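You operate a simulated robot arm through the tools that you are given. There is no shell and no other tool. Be economical: measure what you need, move in short steps, check, and stop when the job is done.

The job below is to be done with a simulated robot arm. You get a single attempt, and the scene is never put back.

Task
Measure beaker P1 with the probe: over 5.0 it goes on the OVER pad, otherwise on the UNDER pad.
Fine: Use the SAMPLE ring. Press HOLD once when WAIT has gone. Leave the probe down in the rinse beaker. Set down upright: what you pick out.

It is judged by the outcome, as a careful person would: the job done as asked, and still so three seconds after it is handed in. It fails if anything else is knocked over, pushed out of place, dropped, spilled or broken.

Robot
A 6-joint arm with a two-finger gripper, on a carriage that runs on a rail from [-64, -1496] to [36, 842] (x, y) and turns from -2.147 to 3.648 rad about z. Base frame: it is fixed where the carriage stands at the start and does not move with it; the origin is on the floor, on the carriage's upright axis, x ahead of it, y to its left, z up; the surface under the hand at the start is at about z = 850. Readings come in mm, rad, newtons and seconds.
Its first joint turns from -2.897 to 2.897 rad. Places, roughly: cal button [500, 400, 900]; hold button [500, 200, 900]; probe [700, 400, 1000]; probe arm [700, 400, 1100]; probe display [500, 300, 900]; rinse ring [700, 400, 900]; sample ring [700, 200, 900]; top of the over pad [500, 100, 900]; top of the under pad [500, 500, 900]. Payload 2.54 kg.
Tool frame: the origin (TCP) lies between the finger pads and is the grasp point; the fingertips stand 23 mm ahead of it; z points along the fingers, y is the line along which they close. Largest opening 126 mm; the body of the gripper starts 82 mm behind the TCP.
Orientation is told as [roll, pitch, yaw] about the base's x, y, z axes, in that order, counted from this pose: with the fingers straight down and closing along the base's y, the tool's x points along the base's -x, its y along +y and its z along -z.

Tools
- The arm moves only by the tool send_rows. Its argument "motion" is a list that holds one entry, the list of rows, each a list of 7 numbers: the shift along the tool's x, y, z in mm, then the turn, a rotation vector about the tool's x, y, z in rad, then the gripper command, from -1 (shut) to 1 (fully open), values between in proportion. In form: [[[tx, ty, tz, wx, wy, wz, grip], ...]]. A call has 1 to 10 rows; each row shifts and turns the commanded pose from where the row before left it, along the tool's axes as they then stand. A row lasts 0.2 s, in which the tool goes at most 50 mm and 0.15 rad; a call with a longer step from one row to the next is refused whole, and so is a gripper value outside its range. A pose out of reach is approached as far as the arm can. The call stops where the force on the tool passes 80 N (or 10 N more than at its start, if that is more) or the arm is blocked; 0.2 s more then pass. Each finger halts on what it meets, pressing with about 25 N; the grip force reading is that of the motor and also rises with nothing between the fingers. The clock runs only during rows and for 0.2 s after the last one: add rows that do not move to give the fingers time. The reply holds the time, the measured pose of the TCP, the force on the tool along the base axes, the opening and the grip force, in the units named above and with some noise, with the torque about the TCP (base axes, N m) and any sound that the robot's microphone picked up, and new pictures: "views" is both (left out), scene, wrist or none.
- Cameras (640 x 400 px; columns grow to the right, rows downward): "scene" is now at [66.7, 215, 1528.7]; the picture's right is [0.19, -0.98, 0.00], its down [-0.53, -0.10, -0.84] and it looks along [0.83, 0.16, -0.54] (base axes); focal length 266 px, centre (320, 200). "wrist" rides on the gripper at [82, 14, -122] in the tool frame; the picture's right is [-0.17, 0.99, 0.00], its down [-0.79, -0.13, -0.60] and it looks along [-0.59, -0.10, 0.80] (tool axes); focal length 243 px, centre (320, 200). There is no depth. A picture from a camera that has moved, and an enlarged one, comes with that camera's place and axes in the base frame and with its lens.
- move_column(by): slides the trunk up (or, below 0, down) by that many mm; the arm and the scene camera ride with it, the base frame stays. It gives what a move gives, with no picture.
- steer(legs): drives the robot by 1 to 6 legs, each [ahead, left, turn to the left] in mm, mm and rad, along the robot's own axes; the way and the turn of a leg run together, so that a leg with both is an arc; at most 1500 mm and 3.142 rad a leg. The arm and the cameras ride along, it lands a little off, and it stops where it bumps. It keeps to its track: a leg is cut to what the track allows. It gives what a move gives, and a new picture of the scene camera.
- turn_head(pan, tilt): turns the head with the scene camera to pan (to the left, within 2.094 rad either way) and tilt (down, from -0.506 to 1.204), counted from straight ahead of the robot. It gives what a move gives, and a new picture of the scene camera.
- inspect(camera, box): a new picture of the part [left, top, right, bottom] of that camera's present view, enlarged. No time passes.
- finish_job(): hands the job in; it is judged then, once.

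Go step by step. Nothing tells you exact positions but the pictures and the camera data: compare them with the known pose of the tool, close in by small moves and look again before you grip or let go. The budget is 120 turns and 260 pictures, counting those below and the enlarged ones. Unless the task says otherwise, let go and move clear before handing in, and close with one line.

The tools are called after "Emit:" as a command line: name --argument value ..., lists and objects as JSON in quotes. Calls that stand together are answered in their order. send_rows: Moves the arm, as the interface text tells. Its arguments: {"type":"object","properties":{"motion":{"type":"array","items":{"type":"array","items":{"type":"array","items":{"type":"number"}}}},"views":{"type":"string","enum":["both","scene","wrist","none"]}},"required":["motion"]} The other tools are called the same way: move_column (by) slides the trunk up or down; steer (legs) drives the base; turn_head (pan, tilt) turns the head that bears the scene camera; inspect (camera, box) takes an enlarged picture of a part of a camera's view; finish_job () hands the job in.

At the start:

```text
clock: 0.0
ee_pos: [462.8, 127.8, 1395.2]
ee_rot: [-0.001, 0.001, -0.001]
wrist_force: [0.2, 0.1, 1.0]
torque: [0.0, -0.02, 0.02]
opening: 125.9
gripper_force: 0.1
trunk travel left (down, up): [-325.0, 165.0]
robot x, y, heading: [-0.2, 1.4, 0.0]
head pan, tilt: [0.19, 0.565]
```

scene: 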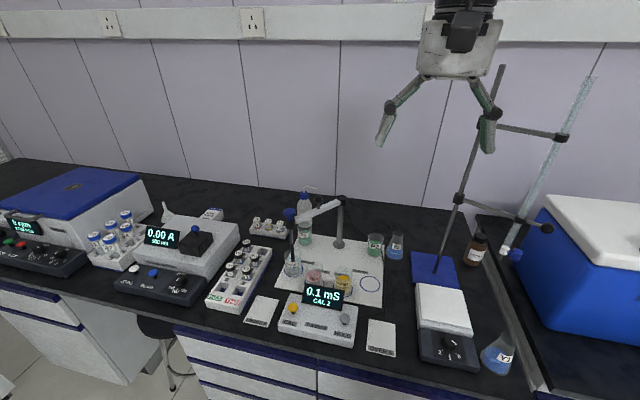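
wrist: 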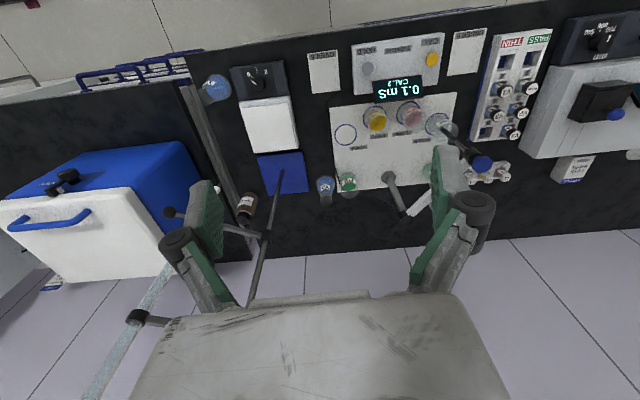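

I see the meter station with the probe arm, several beakers, display "0.1 mS CAL 2". I'll take enlarged views first.

Emit:
inspect --camera "scene" --box '[230, 180, 420, 300]'

Emit:
inspect --camera "scene" --box '[230, 250, 420, 370]'

Emit:
inspect --camera "wrist" --box '[300, 20, 540, 220]'

```text
3.33 times, centred on (325, 240) of scene
camera zoom: at [66.7, 215.0, 1528.7], right [0.19, -0.98, 0.0], down [-0.53, -0.1, -0.84], along [0.83, 0.16, -0.54], focal length 886 px, centre (303, 67)
```

zoom: 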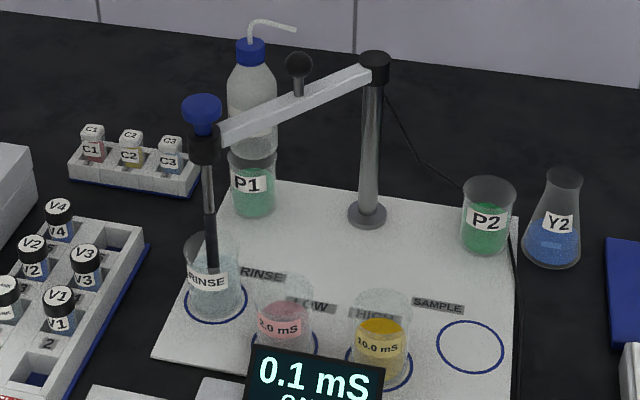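

```text
3.33 times, centred on (325, 310) of scene
camera zoom: at [66.7, 215.0, 1528.7], right [0.19, -0.98, 0.0], down [-0.53, -0.1, -0.84], along [0.83, 0.16, -0.54], focal length 886 px, centre (303, -167)
```

zoom: 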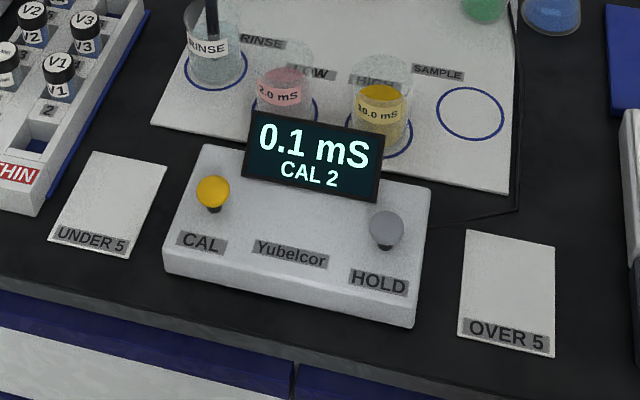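

```text
2.00 times, centred on (420, 120) of wrist
camera zoom: at [379.0, 141.8, 1515.8], right [0.17, 0.99, 0.0], down [0.79, -0.13, 0.6], along [0.59, -0.1, -0.8], focal length 485 px, centre (120, 360)
```

zoom: 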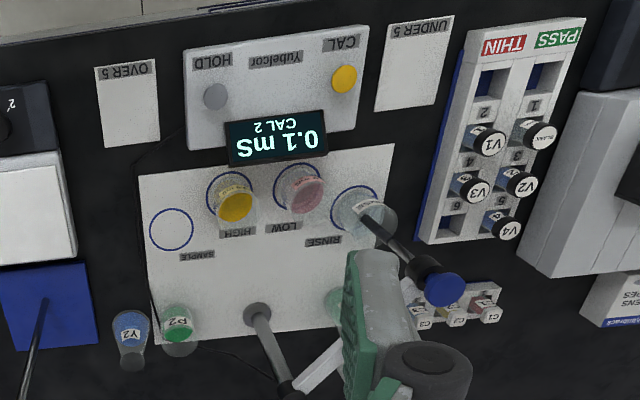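

The probe rings lie on a circle of about 205 mm radius around the post (818,286), so the arm swings. I'll move the hand nearer for a closer look at the probe, its blue knob and P1.

Emit:
send_rows --motion '[[[-3, 45, 24, 0, 0, 0, 1], [-3, 45, 24, 0, 0, 0, 1], [-3, 45, 24, 0, 0, 0, 1], [-3, 45, 24, 0, 0, 0, 1], [-3, 45, 24, 0, 0, 0, 1], [-3, 45, 24, 0, 0, 0, 1]]]' --views "both"

```text
refused: row 1 steps farther than a row can; nothing moved
```

That row was slightly too long, so I'll split it smaller.

Emit:
send_rows --motion '[[[-3, 39, 21, 0, 0, 0, 1], [-3, 39, 21, 0, 0, 0, 1], [-3, 39, 21, 0, 0, 0, 1], [-3, 39, 21, 0, 0, 0, 1], [-3, 39, 21, 0, 0, 0, 1], [-3, 39, 21, 0, 0, 0, 1], [-3, 39, 21, 0, 0, 0, 1]]]' --views "both"

```text
clock: 1.6
ee_pos: [483.9, 402.2, 1246.8]
ee_rot: [-0.001, 0.0, 0.0]
wrist_force: [-0.9, 0.5, -0.4]
torque: [0.01, 0.01, -0.01]
opening: 125.8
gripper_force: 0.0
trunk travel left (down, up): [-325.0, 165.0]
robot x, y, heading: [-0.9, 2.1, -0.001]
head pan, tilt: [0.19, 0.565]
camera scene: at [66.3, 216.5, 1528.4], right [0.2, -0.98, 0.0], down [-0.53, -0.11, -0.84], along [0.82, 0.17, -0.54], focal length 266 px, centre (320, 200)
camera wrist: at [399.8, 416.7, 1367.4], right [0.17, 0.99, 0.0], down [0.79, -0.13, 0.6], along [0.59, -0.1, -0.8], focal length 243 px, centre (320, 200)
```

scene: 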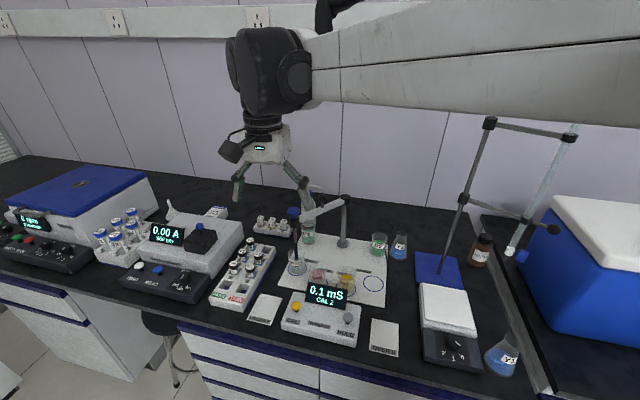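
wrist: 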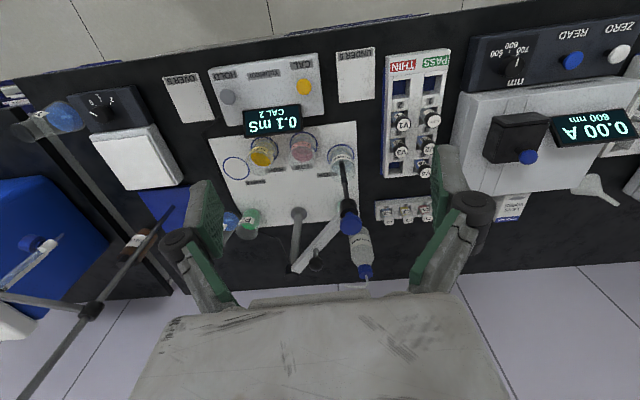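

Emit:
inspect --camera "wrist" --box '[200, 130, 400, 290]'

Emit:
inspect --camera "scene" --box '[270, 170, 420, 265]'

```text
2.50 times, centred on (300, 210) of wrist
camera zoom: at [399.8, 416.7, 1367.4], right [0.17, 0.99, 0.0], down [0.79, -0.13, 0.6], along [0.59, -0.1, -0.8], focal length 606 px, centre (370, 175)
```

zoom: 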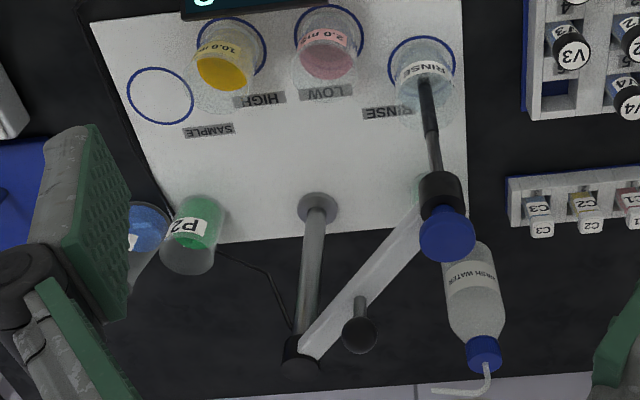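

```text
4.21 times, centred on (345, 218) of scene
camera zoom: at [66.3, 216.5, 1528.4], right [0.2, -0.98, 0.0], down [-0.53, -0.11, -0.84], along [0.82, 0.17, -0.54], focal length 1120 px, centre (215, 126)
```

zoom: 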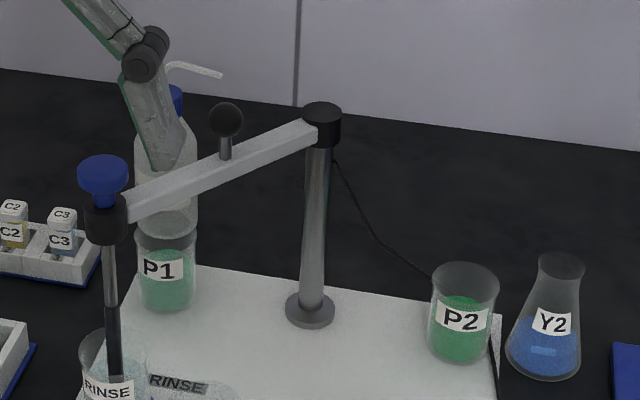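

The probe slides in a collar by its blue knob (~657,418,1090), and the arm swings on the post. P1 is near (808,413), with the wash bottle behind it. Reaching P1 from here would carry the forearm over the ball handle, so I'll drive the carriage to the left and reach from there.

Emit:
steer --legs '[[0, 780, 0]]'

Emit:
move_column --by 100

Emit:
turn_head --pan -0.6 --tilt 0.6

```text
clock: 5.8
ee_pos: [511.7, 1174.4, 1246.7]
ee_rot: [0.002, 0.001, 0.011]
wrist_force: [0.4, 0.2, 0.1]
torque: [0.02, -0.02, 0.02]
opening: 125.9
gripper_force: 0.1
trunk travel left (down, up): [-325.0, 165.0]
robot x, y, heading: [35.1, 770.3, 0.015]
head pan, tilt: [0.19, 0.565]
camera scene: at [96.9, 984.4, 1528.6], right [0.21, -0.98, 0.0], down [-0.52, -0.11, -0.84], along [0.82, 0.18, -0.54], focal length 266 px, centre (320, 200)
```

scene: 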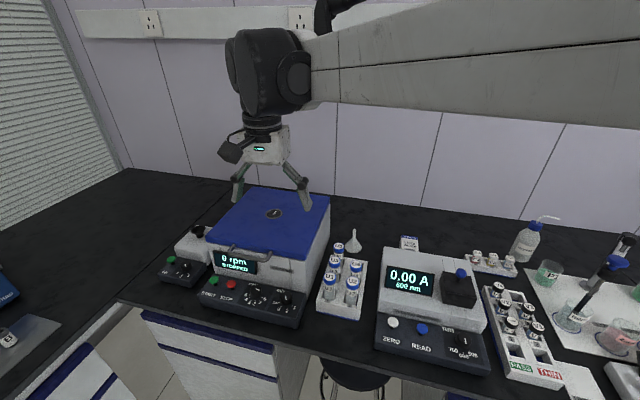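

```text
clock: 7.1
ee_pos: [512.1, 1174.4, 1347.2]
ee_rot: [-0.001, -0.001, 0.012]
wrist_force: [-0.4, 0.0, 0.0]
torque: [-0.04, -0.01, 0.02]
opening: 125.8
gripper_force: 0.1
trunk travel left (down, up): [-425.0, 65.0]
robot x, y, heading: [31.8, 766.4, 0.008]
head pan, tilt: [0.19, 0.565]
```

```text
clock: 8.2
ee_pos: [512.2, 1173.7, 1348.4]
ee_rot: [0.0, -0.001, 0.012]
wrist_force: [0.5, -1.2, -0.4]
torque: [0.01, 0.0, -0.01]
opening: 126.0
gripper_force: 0.0
trunk travel left (down, up): [-425.0, 65.0]
robot x, y, heading: [34.6, 765.4, 0.013]
head pan, tilt: [-0.6, 0.6]
camera scene: at [97.0, 984.0, 1628.5], right [0.21, -0.98, 0.0], down [-0.53, -0.11, -0.84], along [0.82, 0.17, -0.54], focal length 266 px, centre (320, 200)
```

scene: 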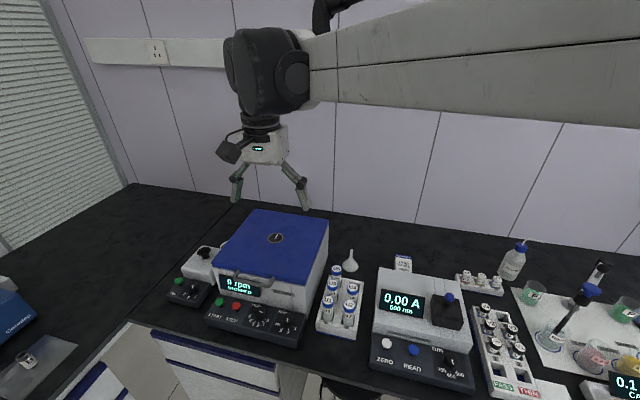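

The hand is clear of the bench at z≈1347. I'll move it toward P1 in a straight line.

Emit:
send_rows --motion '[[[-8, -48, 0, 0, 0, 0, 1], [-8, -48, 0, 0, 0, 0, 1], [-8, -48, 0, 0, 0, 0, 1], [-8, -48, 0, 0, 0, 0, 1], [-8, -48, 0, 0, 0, 0, 1], [-8, -48, 0, 0, 0, 0, 1], [-8, -48, 0, 0, 0, 0, 1], [-8, -48, 0, 0, 0, 0, 1], [-8, -48, 0, 0, 0, 0, 1], [-8, -48, 0, 0, 0, 0, 1]]]' --views "scene"

```text
clock: 10.4
ee_pos: [598.8, 690.1, 1346.2]
ee_rot: [0.001, 0.0, 0.012]
wrist_force: [0.5, -0.7, -0.2]
torque: [-0.01, 0.01, -0.02]
opening: 126.3
gripper_force: 0.1
trunk travel left (down, up): [-425.0, 65.0]
robot x, y, heading: [31.0, 767.5, 0.008]
head pan, tilt: [-0.6, 0.6]
camera scene: at [83.1, 915.9, 1625.7], right [-0.56, -0.83, 0.0], down [-0.47, 0.31, -0.82], along [0.69, -0.46, -0.57], focal length 266 px, centre (320, 200)
```

scene: 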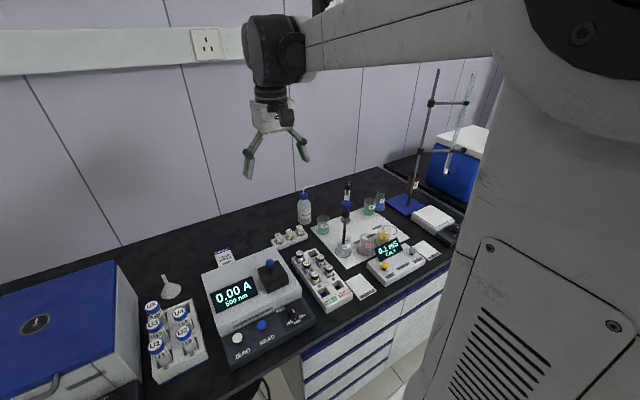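

Next I'll yaw the hand about -1.5 so the wrist camera sits on the left side.

Emit:
send_rows --motion '[[[0, 0, 0, 0, 0, 0.15, 1], [0, 0, 0, 0, 0, 0.15, 1], [0, 0, 0, 0, 0, 0.15, 1], [0, 0, 0, 0, 0, 0.15, 1], [0, 0, 0, 0, 0, 0.15, 1], [0, 0, 0, 0, 0, 0.15, 1], [0, 0, 0, 0, 0, 0.15, 1], [0, 0, 0, 0, 0, 0.15, 1], [0, 0, 0, 0, 0, 0.15, 1], [0, 0, 0, 0, 0, 0.15, 1]]]' --views "none"

Emit:
send_rows --motion '[[[0, 40, 20, 0, 0, 0.083, 1], [0, 40, 20, 0, 0, 0, 1], [0, 40, 20, 0, 0, 0, 1], [0, 40, 20, 0, 0, 0, 1], [0, 30, 20, 0, 0, 0, 1]]]' --views "both"

```text
clock: 12.6
ee_pos: [595.2, 694.0, 1348.6]
ee_rot: [0.0, 0.0, -1.493]
wrist_force: [0.5, -0.1, 0.2]
torque: [-0.05, 0.05, 0.03]
opening: 125.9
gripper_force: 0.1
trunk travel left (down, up): [-425.0, 65.0]
robot x, y, heading: [28.3, 766.9, 0.009]
head pan, tilt: [-0.6, 0.6]
```

```text
clock: 13.8
ee_pos: [790.2, 699.4, 1248.0]
ee_rot: [0.0, 0.0, -1.572]
wrist_force: [0.0, 0.3, -0.4]
torque: [-0.02, 0.01, -0.04]
opening: 125.9
gripper_force: 0.0
trunk travel left (down, up): [-425.0, 65.0]
robot x, y, heading: [30.8, 764.8, 0.013]
head pan, tilt: [-0.6, 0.6]
camera scene: at [83.6, 916.3, 1625.6], right [-0.56, -0.83, 0.0], down [-0.47, 0.31, -0.82], along [0.69, -0.46, -0.57], focal length 266 px, centre (320, 200)
camera wrist: at [802.1, 782.8, 1368.2], right [0.99, -0.17, 0.0], down [-0.13, -0.79, 0.6], along [-0.1, -0.59, -0.8], focal length 243 px, centre (320, 200)
```

scene: 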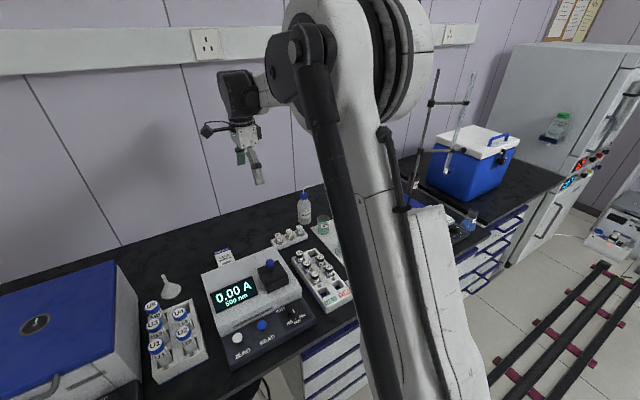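
wrist: 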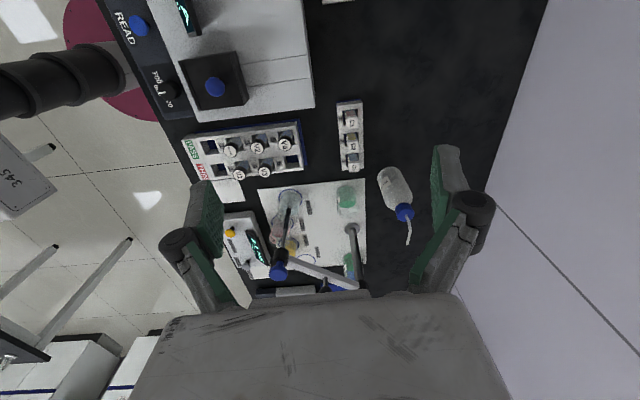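

Emit:
inspect --camera "wrist" --box '[250, 150, 430, 290]'

```text
2.86 times, centred on (340, 220) of wrist
camera zoom: at [802.1, 782.8, 1368.2], right [0.99, -0.17, 0.0], down [-0.13, -0.79, 0.6], along [-0.1, -0.59, -0.8], focal length 693 px, centre (263, 143)
```

zoom: 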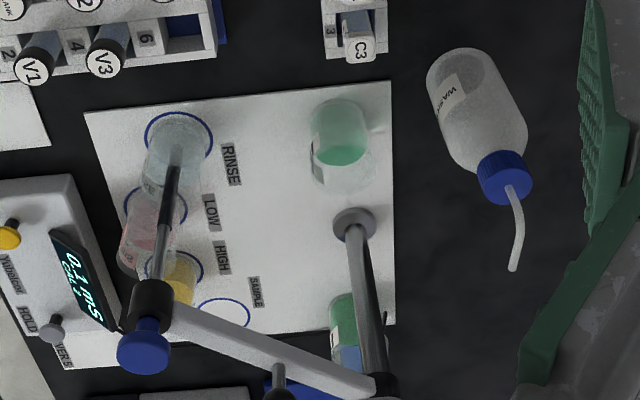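

P1's centre is about (808,412), with its rim near z 915; the bottle's front is at x≈895. I'll narrow the gripper and move in to look again.

Emit:
send_rows --motion '[[[-30, 3, 15, 0, 0, 0, 0.2], [-30, 3, 15, 0, 0, 0, 0.2], [-30, 3, 15, 0, 0, 0, 0.2], [-30, 3, 15, 0, 0, 0, 0.2], [-30, 3, 15, 0, 0, 0, 0.2], [-30, 3, 15, 0, 0, 0, 0.2]]]' --views "both"

```text
clock: 15.2
ee_pos: [804.6, 515.6, 1157.6]
ee_rot: [0.001, 0.0, -1.57]
wrist_force: [-0.2, 0.0, 0.1]
torque: [-0.02, -0.01, -0.02]
opening: 75.9
gripper_force: 0.1
trunk travel left (down, up): [-425.0, 65.0]
robot x, y, heading: [31.4, 771.1, 0.01]
head pan, tilt: [-0.6, 0.6]
camera scene: at [83.0, 916.0, 1625.6], right [-0.56, -0.83, 0.0], down [-0.47, 0.31, -0.82], along [0.69, -0.46, -0.57], focal length 266 px, centre (320, 200)
camera wrist: at [815.9, 599.5, 1277.7], right [0.99, -0.17, 0.0], down [-0.13, -0.79, 0.6], along [-0.1, -0.59, -0.8], focal length 243 px, centre (320, 200)
```

scene: 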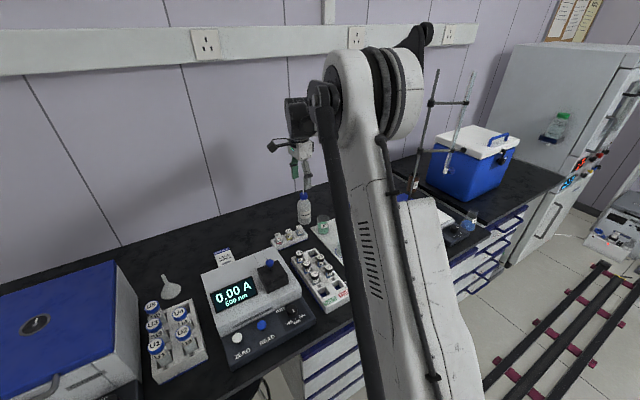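
wrist: 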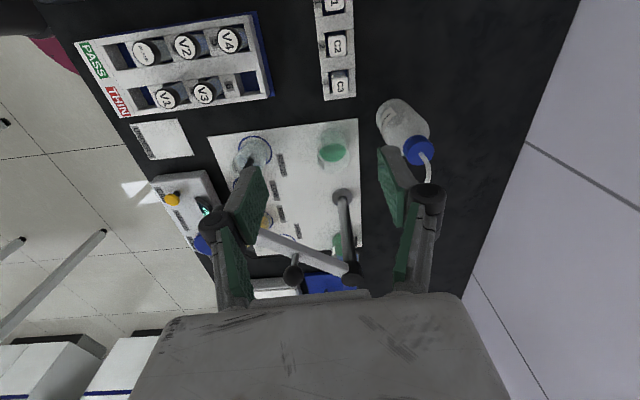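

Emit:
inspect --camera "wrist" --box '[280, 90, 440, 200]'

```text
3.64 times, centred on (360, 145) of wrist
camera zoom: at [815.9, 599.5, 1277.7], right [0.99, -0.17, 0.0], down [-0.13, -0.79, 0.6], along [-0.1, -0.59, -0.8], focal length 882 px, centre (174, 400)
```

zoom: 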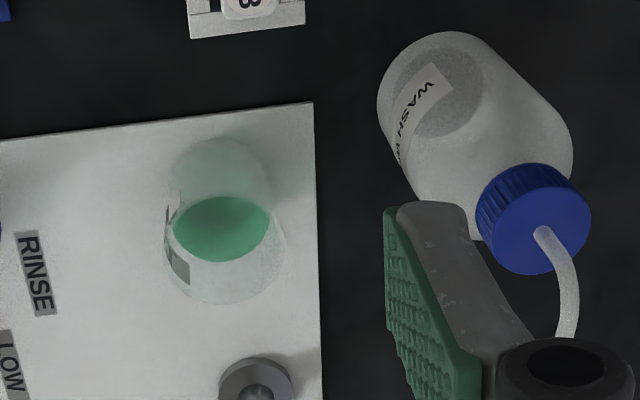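

P1's centre comes to (808.5,416). I'll go above it and down to just over the rim.

Emit:
send_rows --motion '[[[-33, 1.3, 0, 0, 0, 0, 0.2], [-33, 1.3, 0, 0, 0, 0, 0.2], [-33, 1.3, 0, 0, 0, 0, 0.2], [0, 0, 40, 0, 0, 0, 0.2], [0, 0, 40, 0, 0, 0, 0.2], [0, 0, 40, 0, 0, 0, 0.2], [0, 0, 40, 0, 0, 0, 0.2], [0, 0, 35, 0, 0, 0, 0.2]]]' --views "both"

```text
clock: 17.0
ee_pos: [808.5, 419.9, 962.6]
ee_rot: [0.0, -0.001, -1.573]
wrist_force: [0.1, 1.0, -1.2]
torque: [0.0, 0.05, 0.01]
opening: 75.6
gripper_force: 0.1
trunk travel left (down, up): [-425.0, 65.0]
robot x, y, heading: [34.0, 766.8, 0.007]
head pan, tilt: [-0.6, 0.6]
camera scene: at [83.2, 916.2, 1625.6], right [-0.56, -0.83, 0.0], down [-0.47, 0.31, -0.82], along [0.69, -0.46, -0.57], focal length 266 px, centre (320, 200)
camera wrist: at [820.3, 502.8, 1083.6], right [0.99, -0.17, 0.0], down [-0.13, -0.79, 0.6], along [-0.1, -0.59, -0.8], focal length 243 px, centre (320, 200)
```

scene: 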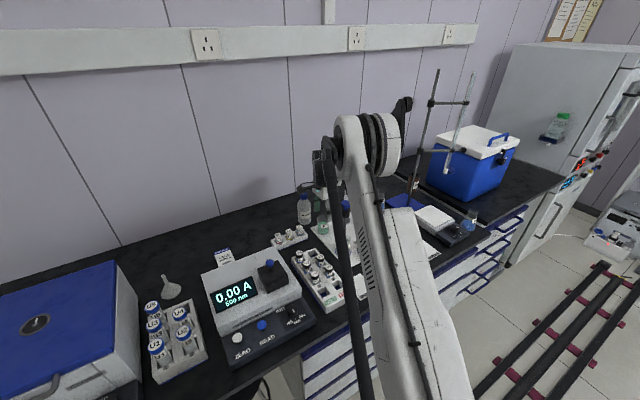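
wrist: 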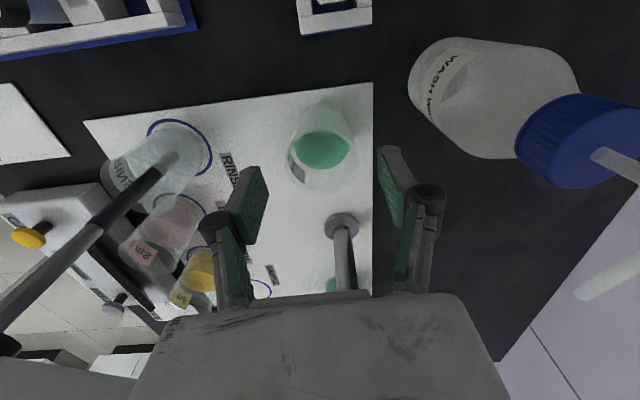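

Emit:
send_rows --motion '[[[-1, -1, 20, 0, 0, 0, 0.2], [-1, 0, 20, 0, 0, 0, 0.2], [0, 0, 10, 0, 0, 0, 0.2]]]' --views "wrist"

```text
clock: 17.8
ee_pos: [806.9, 417.4, 912.1]
ee_rot: [0.0, 0.0, -1.571]
wrist_force: [0.0, -0.1, 0.0]
torque: [0.0, 0.02, 0.01]
opening: 75.7
gripper_force: 0.1
trunk travel left (down, up): [-425.0, 65.0]
robot x, y, heading: [31.6, 771.3, 0.012]
head pan, tilt: [-0.6, 0.6]
camera wrist: at [819.9, 500.3, 1033.2], right [0.99, -0.17, 0.0], down [-0.13, -0.79, 0.6], along [-0.1, -0.59, -0.8], focal length 243 px, centre (320, 200)
```

wrist: 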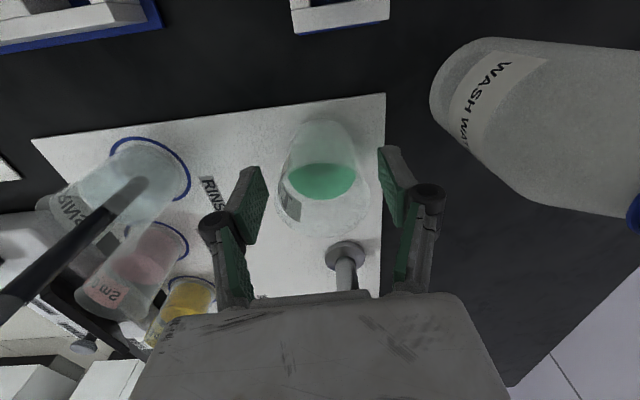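

The beaker is centred between the fingers. I'll lower the last 20 mm and close.

Emit:
send_rows --motion '[[[0, 0, 10, 0, 0, 0, 0.2], [0, 0, 10, 0, 0, 0, 0.2], [0, 0, 0, 0, 0, 0, 0], [0, 0, 0, 0, 0, 0, -0.4], [0, 0, 0, 0, 0, 0, -0.4], [0, 0, 0, 0, 0, 0, -0.4]]]' --views "wrist"

```text
clock: 19.2
ee_pos: [805.2, 416.3, 898.8]
ee_rot: [0.003, -0.001, -1.572]
wrist_force: [0.3, -1.8, 13.5]
torque: [-0.05, -0.01, 0.04]
opening: 52.9
gripper_force: 24.8
trunk travel left (down, up): [-425.0, 65.0]
robot x, y, heading: [36.7, 768.1, 0.01]
head pan, tilt: [-0.6, 0.6]
camera wrist: at [817.7, 499.6, 1018.9], right [0.99, -0.17, 0.0], down [-0.14, -0.79, 0.6], along [-0.1, -0.59, -0.8], focal length 243 px, centre (320, 200)
```

wrist: 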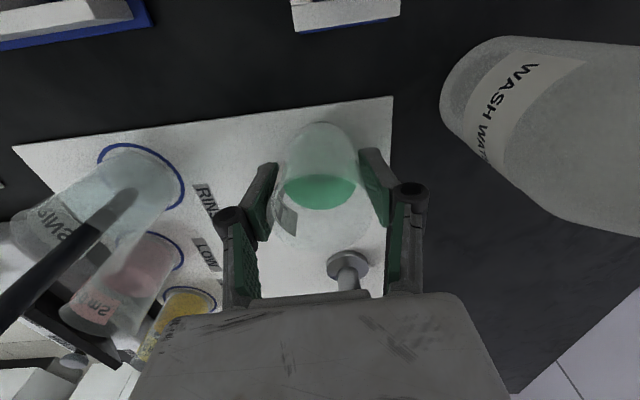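

Gripped at 52.9 mm; the small upward force says the fingertips are touching the board. I'll lift gently, straight up.

Emit:
send_rows --motion '[[[0, 0, -10, 0, 0, 0, -0.4], [0, 0, -20, 0, 0, 0, -0.4], [0, 0, -25, 0, 0, 0, -0.4], [0, 0, -25, 0, 0, 0, -0.4], [0, 0, -15, 0, 0, 0, -0.4]]]' --views "wrist"

```text
clock: 20.4
ee_pos: [807.2, 416.0, 987.9]
ee_rot: [0.001, -0.001, -1.572]
wrist_force: [-0.4, 0.1, -1.4]
torque: [0.02, -0.01, -0.01]
opening: 52.5
gripper_force: 24.7
trunk travel left (down, up): [-425.0, 65.0]
robot x, y, heading: [32.8, 772.6, 0.008]
head pan, tilt: [-0.6, 0.6]
camera wrist: at [819.8, 500.0, 1107.6], right [0.99, -0.17, 0.0], down [-0.13, -0.79, 0.6], along [-0.1, -0.59, -0.8], focal length 243 px, centre (320, 200)
```

wrist: 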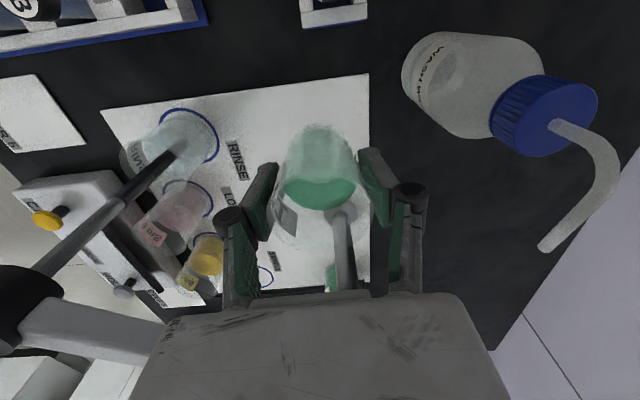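

P1 is held and light (~1.4 N). I'll raise it above the probe arm.

Emit:
send_rows --motion '[[[0, 0, -15, 0, 0, 0, -0.4], [0, 0, -25, 0, 0, 0, -0.4], [0, 0, -30, 0, 0, 0, -0.4], [0, 0, -30, 0, 0, 0, -0.4], [0, 0, -30, 0, 0, 0, -0.4], [0, 0, -30, 0, 0, 0, -0.4], [0, 0, -25, 0, 0, 0, -0.4], [0, 0, -15, 0, 0, 0, -0.4]]]' --views "wrist"

```text
clock: 22.2
ee_pos: [806.9, 417.1, 1188.3]
ee_rot: [0.001, 0.0, -1.572]
wrist_force: [-0.5, 0.7, -1.4]
torque: [0.0, -0.01, -0.02]
opening: 52.8
gripper_force: 24.8
trunk travel left (down, up): [-425.0, 65.0]
robot x, y, heading: [31.1, 771.4, 0.013]
head pan, tilt: [-0.6, 0.6]
camera wrist: at [820.0, 498.8, 1308.6], right [0.99, -0.17, 0.0], down [-0.13, -0.79, 0.6], along [-0.1, -0.59, -0.8], focal length 243 px, centre (320, 200)
```

wrist: 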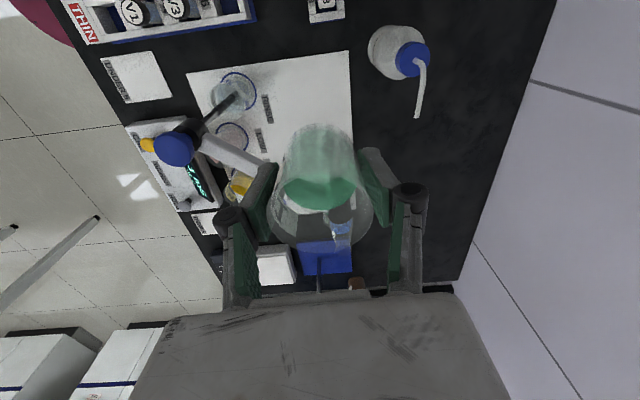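

Emit:
send_rows --motion '[[[-12, -8, 0, 0, 0, 0, -0.4], [-24, -16, 0, 0, 0, 0, -0.4], [-29, -19, 0, 0, 0, 0, -0.4], [-30, -20, 0, 0, 0, 0, -0.4], [-30, -20, 0, 0, 0, 0, -0.4], [-30, -20, 0, 0, 0, 0, -0.4], [-29, -19, 0, 0, 0, 0, -0.4], [-27, -18, 0, 0, 0, 0, -0.4], [-22, -14, 0, 0, 0, 0, -0.4], [-12, -8, 0, 0, 0, 0, -0.4]]]' --views "both"

```text
clock: 24.4
ee_pos: [645.7, 173.4, 1186.0]
ee_rot: [0.002, -0.002, -1.572]
wrist_force: [0.4, -0.2, -2.3]
torque: [0.04, -0.03, 0.02]
opening: 53.0
gripper_force: 24.9
trunk travel left (down, up): [-425.0, 65.0]
robot x, y, heading: [31.6, 767.1, 0.01]
head pan, tilt: [-0.6, 0.6]
camera scene: at [83.0, 916.1, 1625.7], right [-0.56, -0.83, 0.0], down [-0.47, 0.31, -0.83], along [0.69, -0.46, -0.56], focal length 266 px, centre (320, 200)
camera wrist: at [657.4, 255.0, 1308.5], right [0.99, -0.17, 0.0], down [-0.13, -0.79, 0.6], along [-0.1, -0.59, -0.8], focal length 243 px, centre (320, 200)
```

scene: 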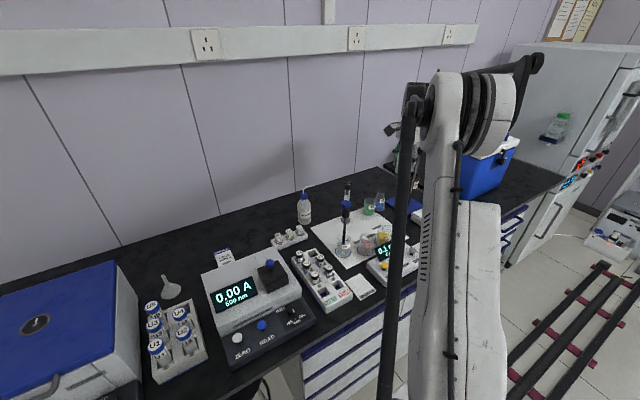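
wrist: 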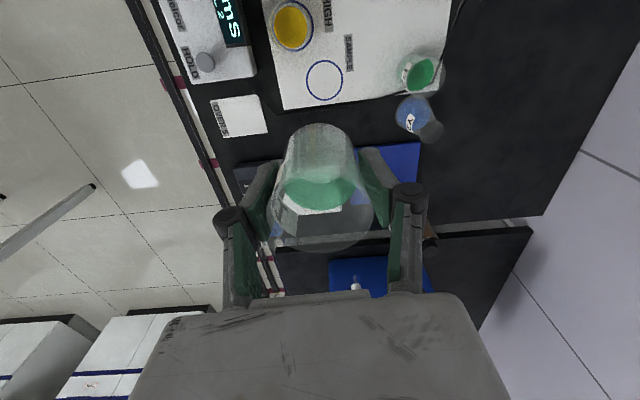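

The SAMPLE ring comes to about (650,172). I'll line up and lower P1.

Emit:
send_rows --motion '[[[-0.5, 2.5, 15, 0, 0, 0, -0.4], [-0.5, 2, 30, 0, 0, 0, -0.4], [0, 0, 35, 0, 0, 0, -0.4], [0, 0, 35, 0, 0, 0, -0.4], [0, 0, 35, 0, 0, 0, -0.4], [0, 0, 35, 0, 0, 0, -0.4], [0, 0, 30, 0, 0, 0, -0.4], [0, 0, 20, 0, 0, 0, -0.4], [0, 0, 10, 0, 0, 0, -0.4]]]' --views "wrist"

```text
clock: 26.4
ee_pos: [649.0, 170.5, 942.3]
ee_rot: [0.001, 0.0, -1.572]
wrist_force: [0.0, 0.2, -1.3]
torque: [0.01, -0.01, 0.04]
opening: 52.4
gripper_force: 24.8
trunk travel left (down, up): [-425.0, 65.0]
robot x, y, heading: [34.9, 767.2, 0.007]
head pan, tilt: [-0.6, 0.6]
camera wrist: at [661.4, 253.2, 1062.8], right [0.99, -0.17, 0.0], down [-0.13, -0.79, 0.6], along [-0.1, -0.59, -0.8], focal length 243 px, centre (320, 200)
```

wrist: 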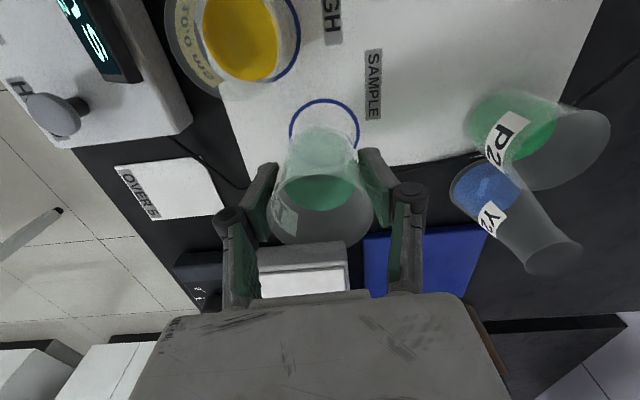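

Nearly aligned: I'll correct by about (+2,+2.5) and lower to just above the board.

Emit:
send_rows --motion '[[[1.5, 1, 10, 0, 0, 0, -0.4], [1, 1, 12, 0, 0, 0, -0.4], [0, 0, 10, 0, 0, 0, -0.4], [0, 0, 0, 0, 0, 0, -0.4]]]' --views "wrist"

```text
clock: 27.4
ee_pos: [650.7, 174.3, 909.1]
ee_rot: [0.002, 0.0, -1.572]
wrist_force: [1.0, 0.2, -1.7]
torque: [0.03, -0.02, 0.03]
opening: 52.5
gripper_force: 24.9
trunk travel left (down, up): [-425.0, 65.0]
robot x, y, heading: [29.8, 771.4, 0.01]
head pan, tilt: [-0.6, 0.6]
camera wrist: at [663.6, 256.5, 1030.4], right [0.99, -0.17, 0.0], down [-0.13, -0.79, 0.6], along [-0.1, -0.59, -0.8], focal length 243 px, centre (320, 200)
```

wrist: 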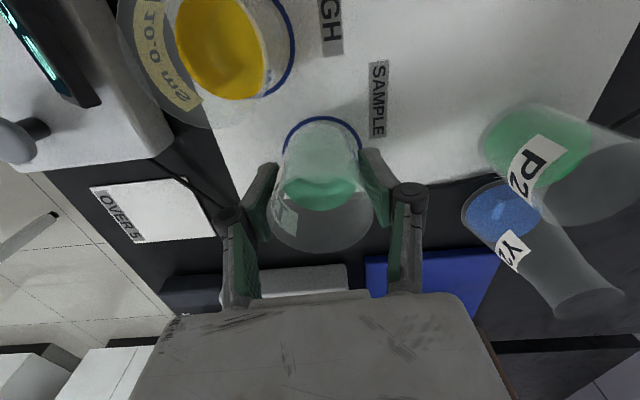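

Emit:
send_rows --motion '[[[0, 0, 5, 0, 0, 0, -0.4], [0, 0, 4, 0, 0, 0, -0.4], [0, 0, 0, 0, 0, 0, -0.4]]]' --views "wrist"

```text
clock: 28.2
ee_pos: [651.1, 174.6, 900.0]
ee_rot: [-0.001, 0.0, -1.572]
wrist_force: [0.6, 0.3, -1.2]
torque: [0.0, 0.02, 0.03]
opening: 52.6
gripper_force: 25.2
trunk travel left (down, up): [-425.0, 65.0]
robot x, y, heading: [32.4, 768.0, 0.011]
head pan, tilt: [-0.6, 0.6]
camera wrist: at [663.5, 256.7, 1021.1], right [0.99, -0.17, 0.0], down [-0.13, -0.79, 0.6], along [-0.1, -0.59, -0.8], focal length 243 px, centre (320, 200)
```

wrist: 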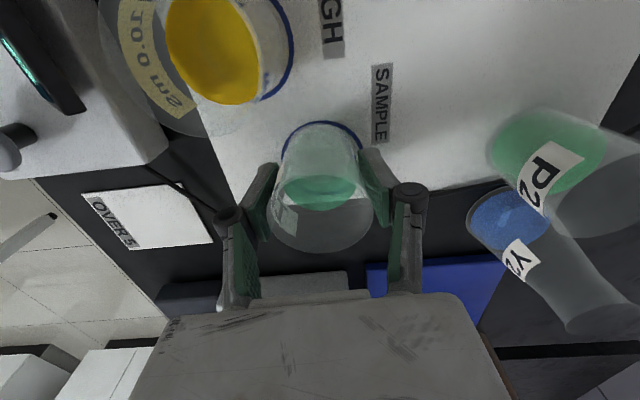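

Emit:
send_rows --motion '[[[2, 0, 2, 0, 0, 0, -0.4], [1, 0, 3, 0, 0, 0, -0.4], [0, 0, 1, 0, 0, 0, -0.4], [0, 0, 0, 0, 0, 0, -0.4]]]' --views "wrist"

```text
clock: 29.2
ee_pos: [649.8, 177.0, 896.2]
ee_rot: [0.001, -0.001, -1.574]
wrist_force: [1.5, -3.9, 13.8]
torque: [-0.08, 0.02, -0.01]
opening: 52.3
gripper_force: 24.9
trunk travel left (down, up): [-425.0, 65.0]
robot x, y, heading: [34.3, 769.0, 0.009]
head pan, tilt: [-0.6, 0.6]
camera wrist: at [662.8, 259.8, 1016.3], right [0.99, -0.17, 0.0], down [-0.13, -0.79, 0.6], along [-0.1, -0.59, -0.8], focal length 243 px, centre (320, 200)
```

wrist: 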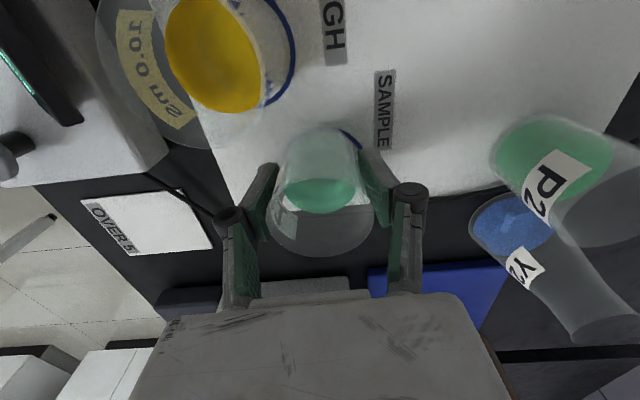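

Emit:
inspect --camera "wrist" --box '[240, 100, 400, 200]'

```text
4.00 times, centred on (320, 150) of wrist
camera zoom: at [662.8, 259.8, 1016.3], right [0.99, -0.17, 0.0], down [-0.13, -0.79, 0.6], along [-0.1, -0.59, -0.8], focal length 970 px, centre (320, 400)
```

zoom: 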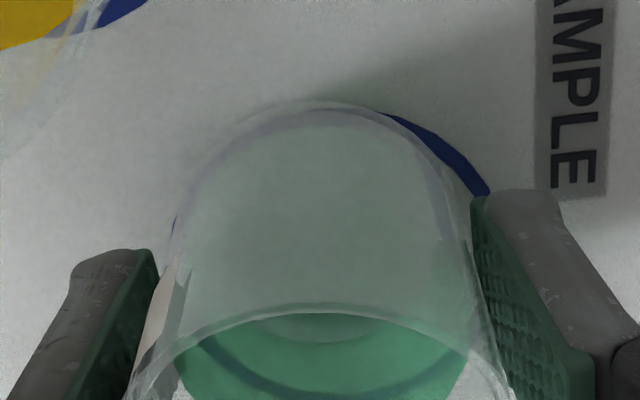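

Slightly off toward the front-left; I'll lift 4 mm, shift (+3,-2) and set it down again.

Emit:
send_rows --motion '[[[0, 0, -5, 0, 0, 0, -0.4], [-2.5, 3, 0, 0, 0, 0, -0.4], [0, 0, 3, 0, 0, 0, -0.4], [0, 0, 1.5, 0, 0, 0, -0.4], [0, 0, 0, 0, 0, 0, -0.4]]]' --views "none"

Emit:
inspect --camera "wrist" --box '[240, 100, 400, 200]'

```text
clock: 30.4
ee_pos: [654.5, 175.0, 895.2]
ee_rot: [0.0, -0.001, -1.573]
wrist_force: [-0.1, 1.0, -0.8]
torque: [0.04, 0.01, -0.01]
opening: 52.5
gripper_force: 24.7
trunk travel left (down, up): [-425.0, 65.0]
robot x, y, heading: [32.3, 768.0, 0.012]
head pan, tilt: [-0.6, 0.6]
```

```text
4.00 times, centred on (320, 150) of wrist
camera zoom: at [666.9, 256.8, 1016.3], right [0.99, -0.17, 0.0], down [-0.13, -0.79, 0.6], along [-0.1, -0.59, -0.8], focal length 970 px, centre (320, 400)
```

zoom: 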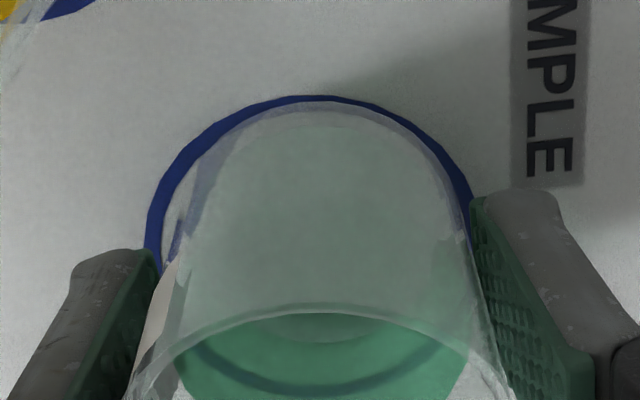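

Emit:
send_rows --motion '[[[-1.5, -1.5, 0, 0, 0, 0, -0.4], [0, 0, 1, 0, 0, 0, -0.4], [0, 0, 1, 0, 0, 0, -0.4], [0, 0, 0, 0, 0, 0, -0.4]]]' --views "none"

Emit:
inspect --camera "wrist" --box '[240, 100, 400, 200]'

```text
clock: 31.4
ee_pos: [652.7, 172.3, 894.1]
ee_rot: [0.0, -0.001, -1.573]
wrist_force: [3.9, -2.1, 14.3]
torque: [-0.04, -0.12, 0.03]
opening: 52.4
gripper_force: 24.7
trunk travel left (down, up): [-425.0, 65.0]
robot x, y, heading: [28.5, 765.2, 0.012]
head pan, tilt: [-0.6, 0.6]
```

```text
4.00 times, centred on (320, 150) of wrist
camera zoom: at [665.1, 255.7, 1015.4], right [0.99, -0.17, 0.0], down [-0.13, -0.79, 0.6], along [-0.1, -0.59, -0.8], focal length 970 px, centre (320, 400)
```

zoom: 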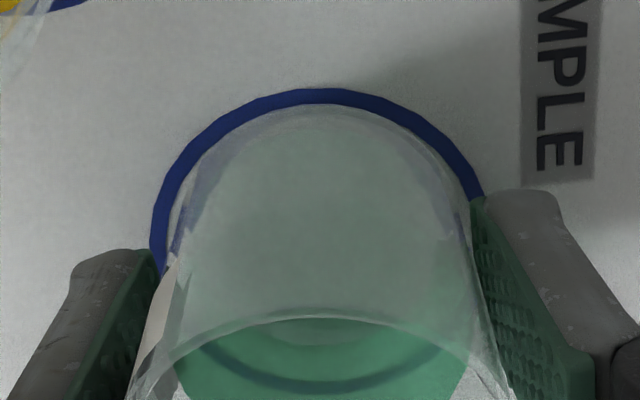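

P1 is centred and resting in the ring; I'll release gently and rise.

Emit:
send_rows --motion '[[[0, 0, -1, 0, 0, 0, -0.1], [0, 0, 0, 0, 0, 0, 0.1], [0, 0, 0, 0, 0, 0, 0.2], [0, 0, -20, 0, 0, 0, 0.2], [0, 0, -35, 0, 0, 0, 0.2], [0, 0, -45, 0, 0, 0, 0.2], [0, 0, -45, 0, 0, 0, 0.2], [0, 0, -45, 0, 0, 0, 0.2], [0, 0, -45, 0, 0, 0, 0.2], [0, 0, -40, 0, 0, 0, 0.2]]]' --views "wrist"

```text
clock: 33.6
ee_pos: [652.5, 174.6, 1169.6]
ee_rot: [0.0, -0.001, -1.572]
wrist_force: [0.1, -0.3, 0.1]
torque: [0.0, 0.0, 0.05]
opening: 75.6
gripper_force: 0.0
trunk travel left (down, up): [-425.0, 65.0]
robot x, y, heading: [31.1, 766.8, 0.01]
head pan, tilt: [-0.6, 0.6]
camera wrist: at [664.5, 257.5, 1289.6], right [0.99, -0.17, 0.0], down [-0.13, -0.79, 0.6], along [-0.1, -0.59, -0.8], focal length 243 px, centre (320, 200)
```

wrist: 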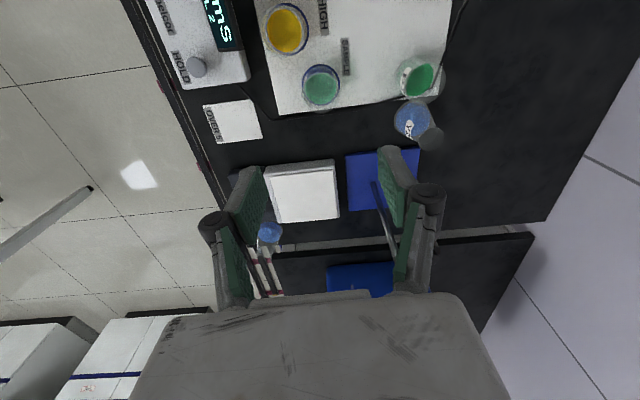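

P1 stands in the SAMPLE ring. Next I'll go over to view the probe knob.

Emit:
send_rows --motion '[[[0, 0, -35, 0, 0, 0, 0.2], [41, 0.5, 0, 0, 0, 0, 0.2], [41, 0.5, 0, 0, 0, 0, 0.2], [41, 0.5, 0, 0, 0, 0, 0.2], [41, 0.5, 0, 0, 0, 0, 0.2], [41, 0.5, 0, 0, 0, 0, 0.2], [41, 0.5, 0, 0, 0, 0, 0.2], [41, 0.5, 0, 0, 0, 0, 0.2], [41, 0.5, 0, 0, 0, 0, 0.2]]]' --views "both"

```text
clock: 35.6
ee_pos: [659.9, 501.2, 1204.0]
ee_rot: [0.0, 0.0, -1.573]
wrist_force: [-0.5, 0.7, 0.1]
torque: [-0.03, -0.02, -0.01]
opening: 75.6
gripper_force: 0.1
trunk travel left (down, up): [-425.0, 65.0]
robot x, y, heading: [32.6, 768.5, 0.004]
head pan, tilt: [-0.6, 0.6]
camera scene: at [83.0, 916.7, 1625.6], right [-0.56, -0.83, 0.0], down [-0.47, 0.31, -0.83], along [0.69, -0.46, -0.56], focal length 266 px, centre (320, 200)
camera wrist: at [673.0, 584.1, 1324.8], right [0.99, -0.17, 0.0], down [-0.13, -0.79, 0.6], along [-0.1, -0.59, -0.8], focal length 243 px, centre (320, 200)
```

scene: 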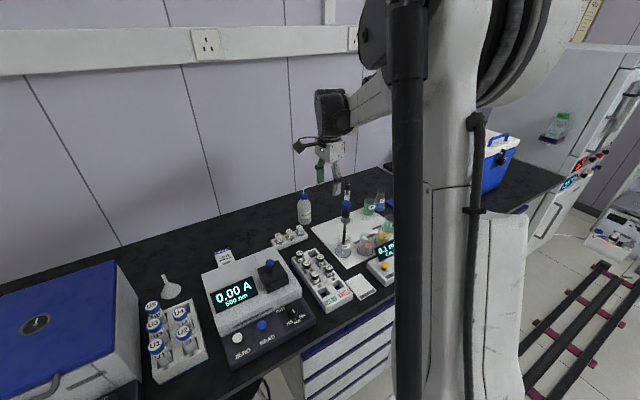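
wrist: 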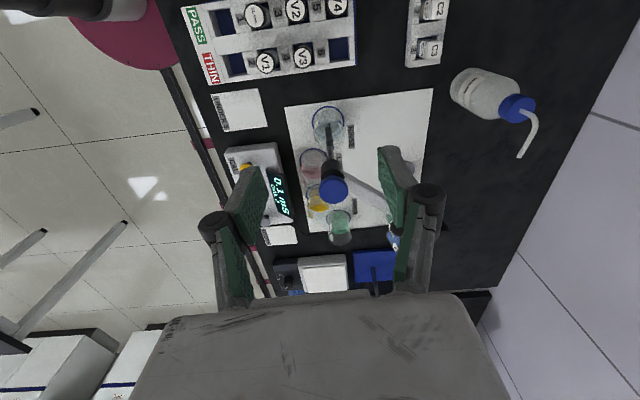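

Emit:
inspect --camera "wrist" --box '[280, 90, 420, 250]'

```text
2.50 times, centred on (350, 170) of wrist
camera zoom: at [673.0, 584.1, 1324.8], right [0.99, -0.17, 0.0], down [-0.13, -0.79, 0.6], along [-0.1, -0.59, -0.8], focal length 606 px, centre (245, 275)
```

zoom: 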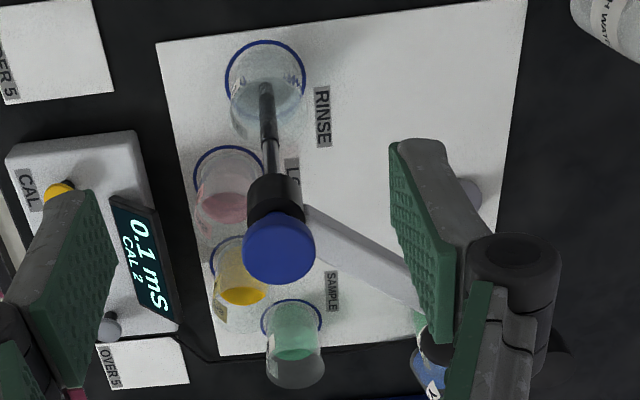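

Knob top is near (661,421,1089), about 34 mm across. I'll turn the hand so the fingers close across the arm bar and look again.

Emit:
send_rows --motion '[[[0, 0, 0, 0, 0, -0.147, 0.2], [0, 0, 0, 0, 0, -0.147, 0.2], [0, 0, 0, 0, 0, -0.147, 0.2], [0, 0, 0, 0, 0, -0.147, 0.2], [0, 0, 0, 0, 0, -0.147, 0.2], [0, 0, 0, 0, 0, -0.147, 0.2], [16, -30, 0, 0, 0, 0, 0.0], [16, -31, 0, 0, 0, 0, 0.0]]]' --views "wrist"

Emit:
inspect --camera "wrist" --box '[250, 110, 410, 250]'

```text
clock: 37.4
ee_pos: [594.2, 473.5, 1203.3]
ee_rot: [0.0, 0.0, -0.69]
wrist_force: [-0.3, -0.3, -1.1]
torque: [-0.02, -0.04, 0.03]
opening: 62.8
gripper_force: 0.1
trunk travel left (down, up): [-425.0, 65.0]
robot x, y, heading: [30.6, 769.6, 0.011]
head pan, tilt: [-0.6, 0.6]
camera wrist: at [537.9, 536.8, 1325.1], right [0.76, 0.66, 0.0], down [0.53, -0.61, 0.6], along [0.39, -0.45, -0.8], focal length 243 px, centre (320, 200)
```

wrist: 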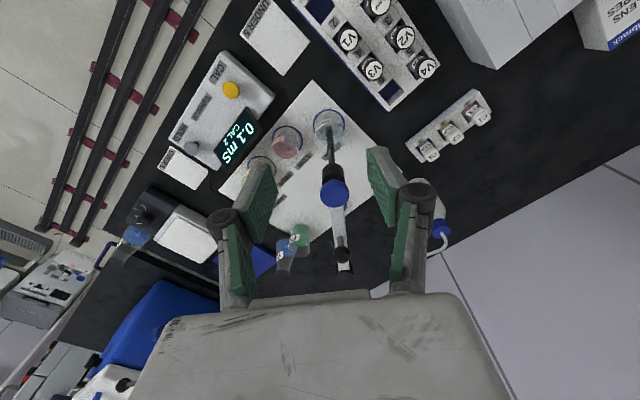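

```text
2.86 times, centred on (330, 180) of wrist
camera zoom: at [537.9, 536.8, 1325.1], right [0.76, 0.66, 0.0], down [0.53, -0.61, 0.6], along [0.39, -0.45, -0.8], focal length 693 px, centre (291, 257)
```

zoom: 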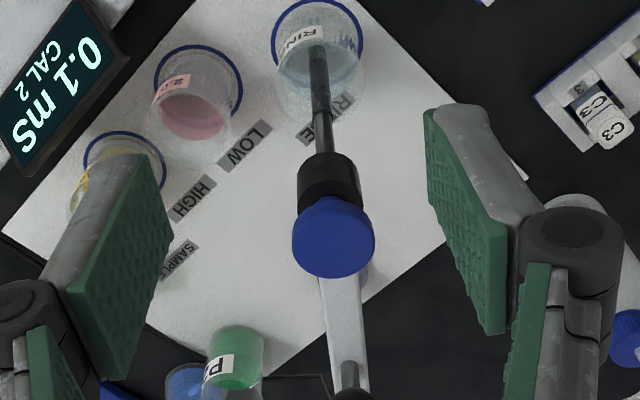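

Emit:
send_rows --motion '[[[-42, 1.4, 0, 0, 0, 0, 0], [-42, 1.4, 0, 0, 0, 0, 0], [0, 0, 40, 0, 0, 0, 0], [0, 0, 38, 0, 0, 0, 0], [0, 0, 0, 0, 0, 0, 0]]]' --views "wrist"

```text
clock: 38.6
ee_pos: [661.8, 423.3, 1126.4]
ee_rot: [-0.001, 0.0, -0.691]
wrist_force: [0.9, -0.2, -1.2]
torque: [0.02, 0.02, 0.0]
opening: 63.0
gripper_force: 0.1
trunk travel left (down, up): [-425.0, 65.0]
robot x, y, heading: [32.5, 768.2, 0.007]
head pan, tilt: [-0.6, 0.6]
camera wrist: at [605.9, 487.0, 1247.1], right [0.76, 0.65, 0.0], down [0.53, -0.61, 0.6], along [0.39, -0.45, -0.8], focal length 243 px, centre (320, 200)
```

wrist: 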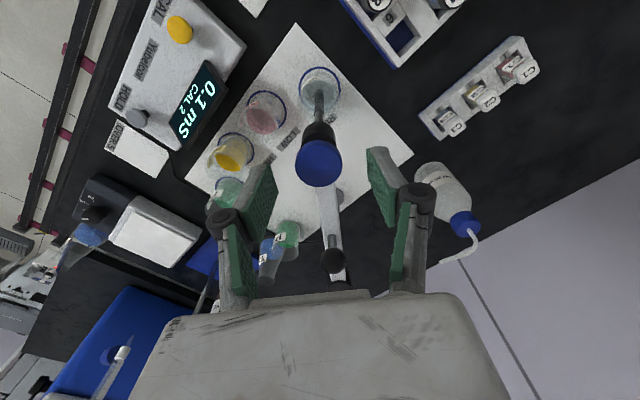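

The knob is centred between the fingers. I'll lower around it and close.

Emit:
send_rows --motion '[[[2, 0, 15, 0, 0, 0, 0], [0, 0, 15, 0, 0, 0, 0], [0, 0, 6, 0, 0, 0, 0], [0, 0, 0, 0, 0, 0, -0.4], [0, 0, 0, 0, 0, 0, -0.8], [0, 0, 0, 0, 0, 0, -0.8], [0, 0, 0, 0, 0, 0, -0.8]]]' --views "wrist"

```text
clock: 40.2
ee_pos: [659.5, 423.8, 1091.9]
ee_rot: [0.0, 0.0, -0.692]
wrist_force: [-1.6, 0.5, -0.2]
torque: [-0.01, 0.05, -0.03]
opening: 30.1
gripper_force: 44.4
trunk travel left (down, up): [-425.0, 65.0]
robot x, y, heading: [34.8, 770.6, 0.014]
head pan, tilt: [-0.6, 0.6]
camera wrist: at [603.3, 487.9, 1211.5], right [0.76, 0.65, 0.0], down [0.53, -0.61, 0.6], along [0.39, -0.45, -0.8], focal length 243 px, centre (320, 200)
```

wrist: 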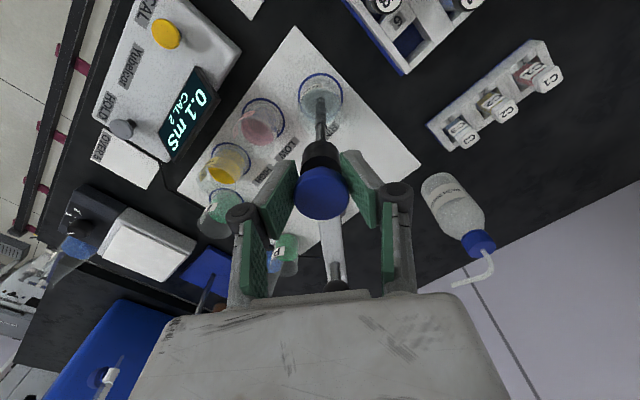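

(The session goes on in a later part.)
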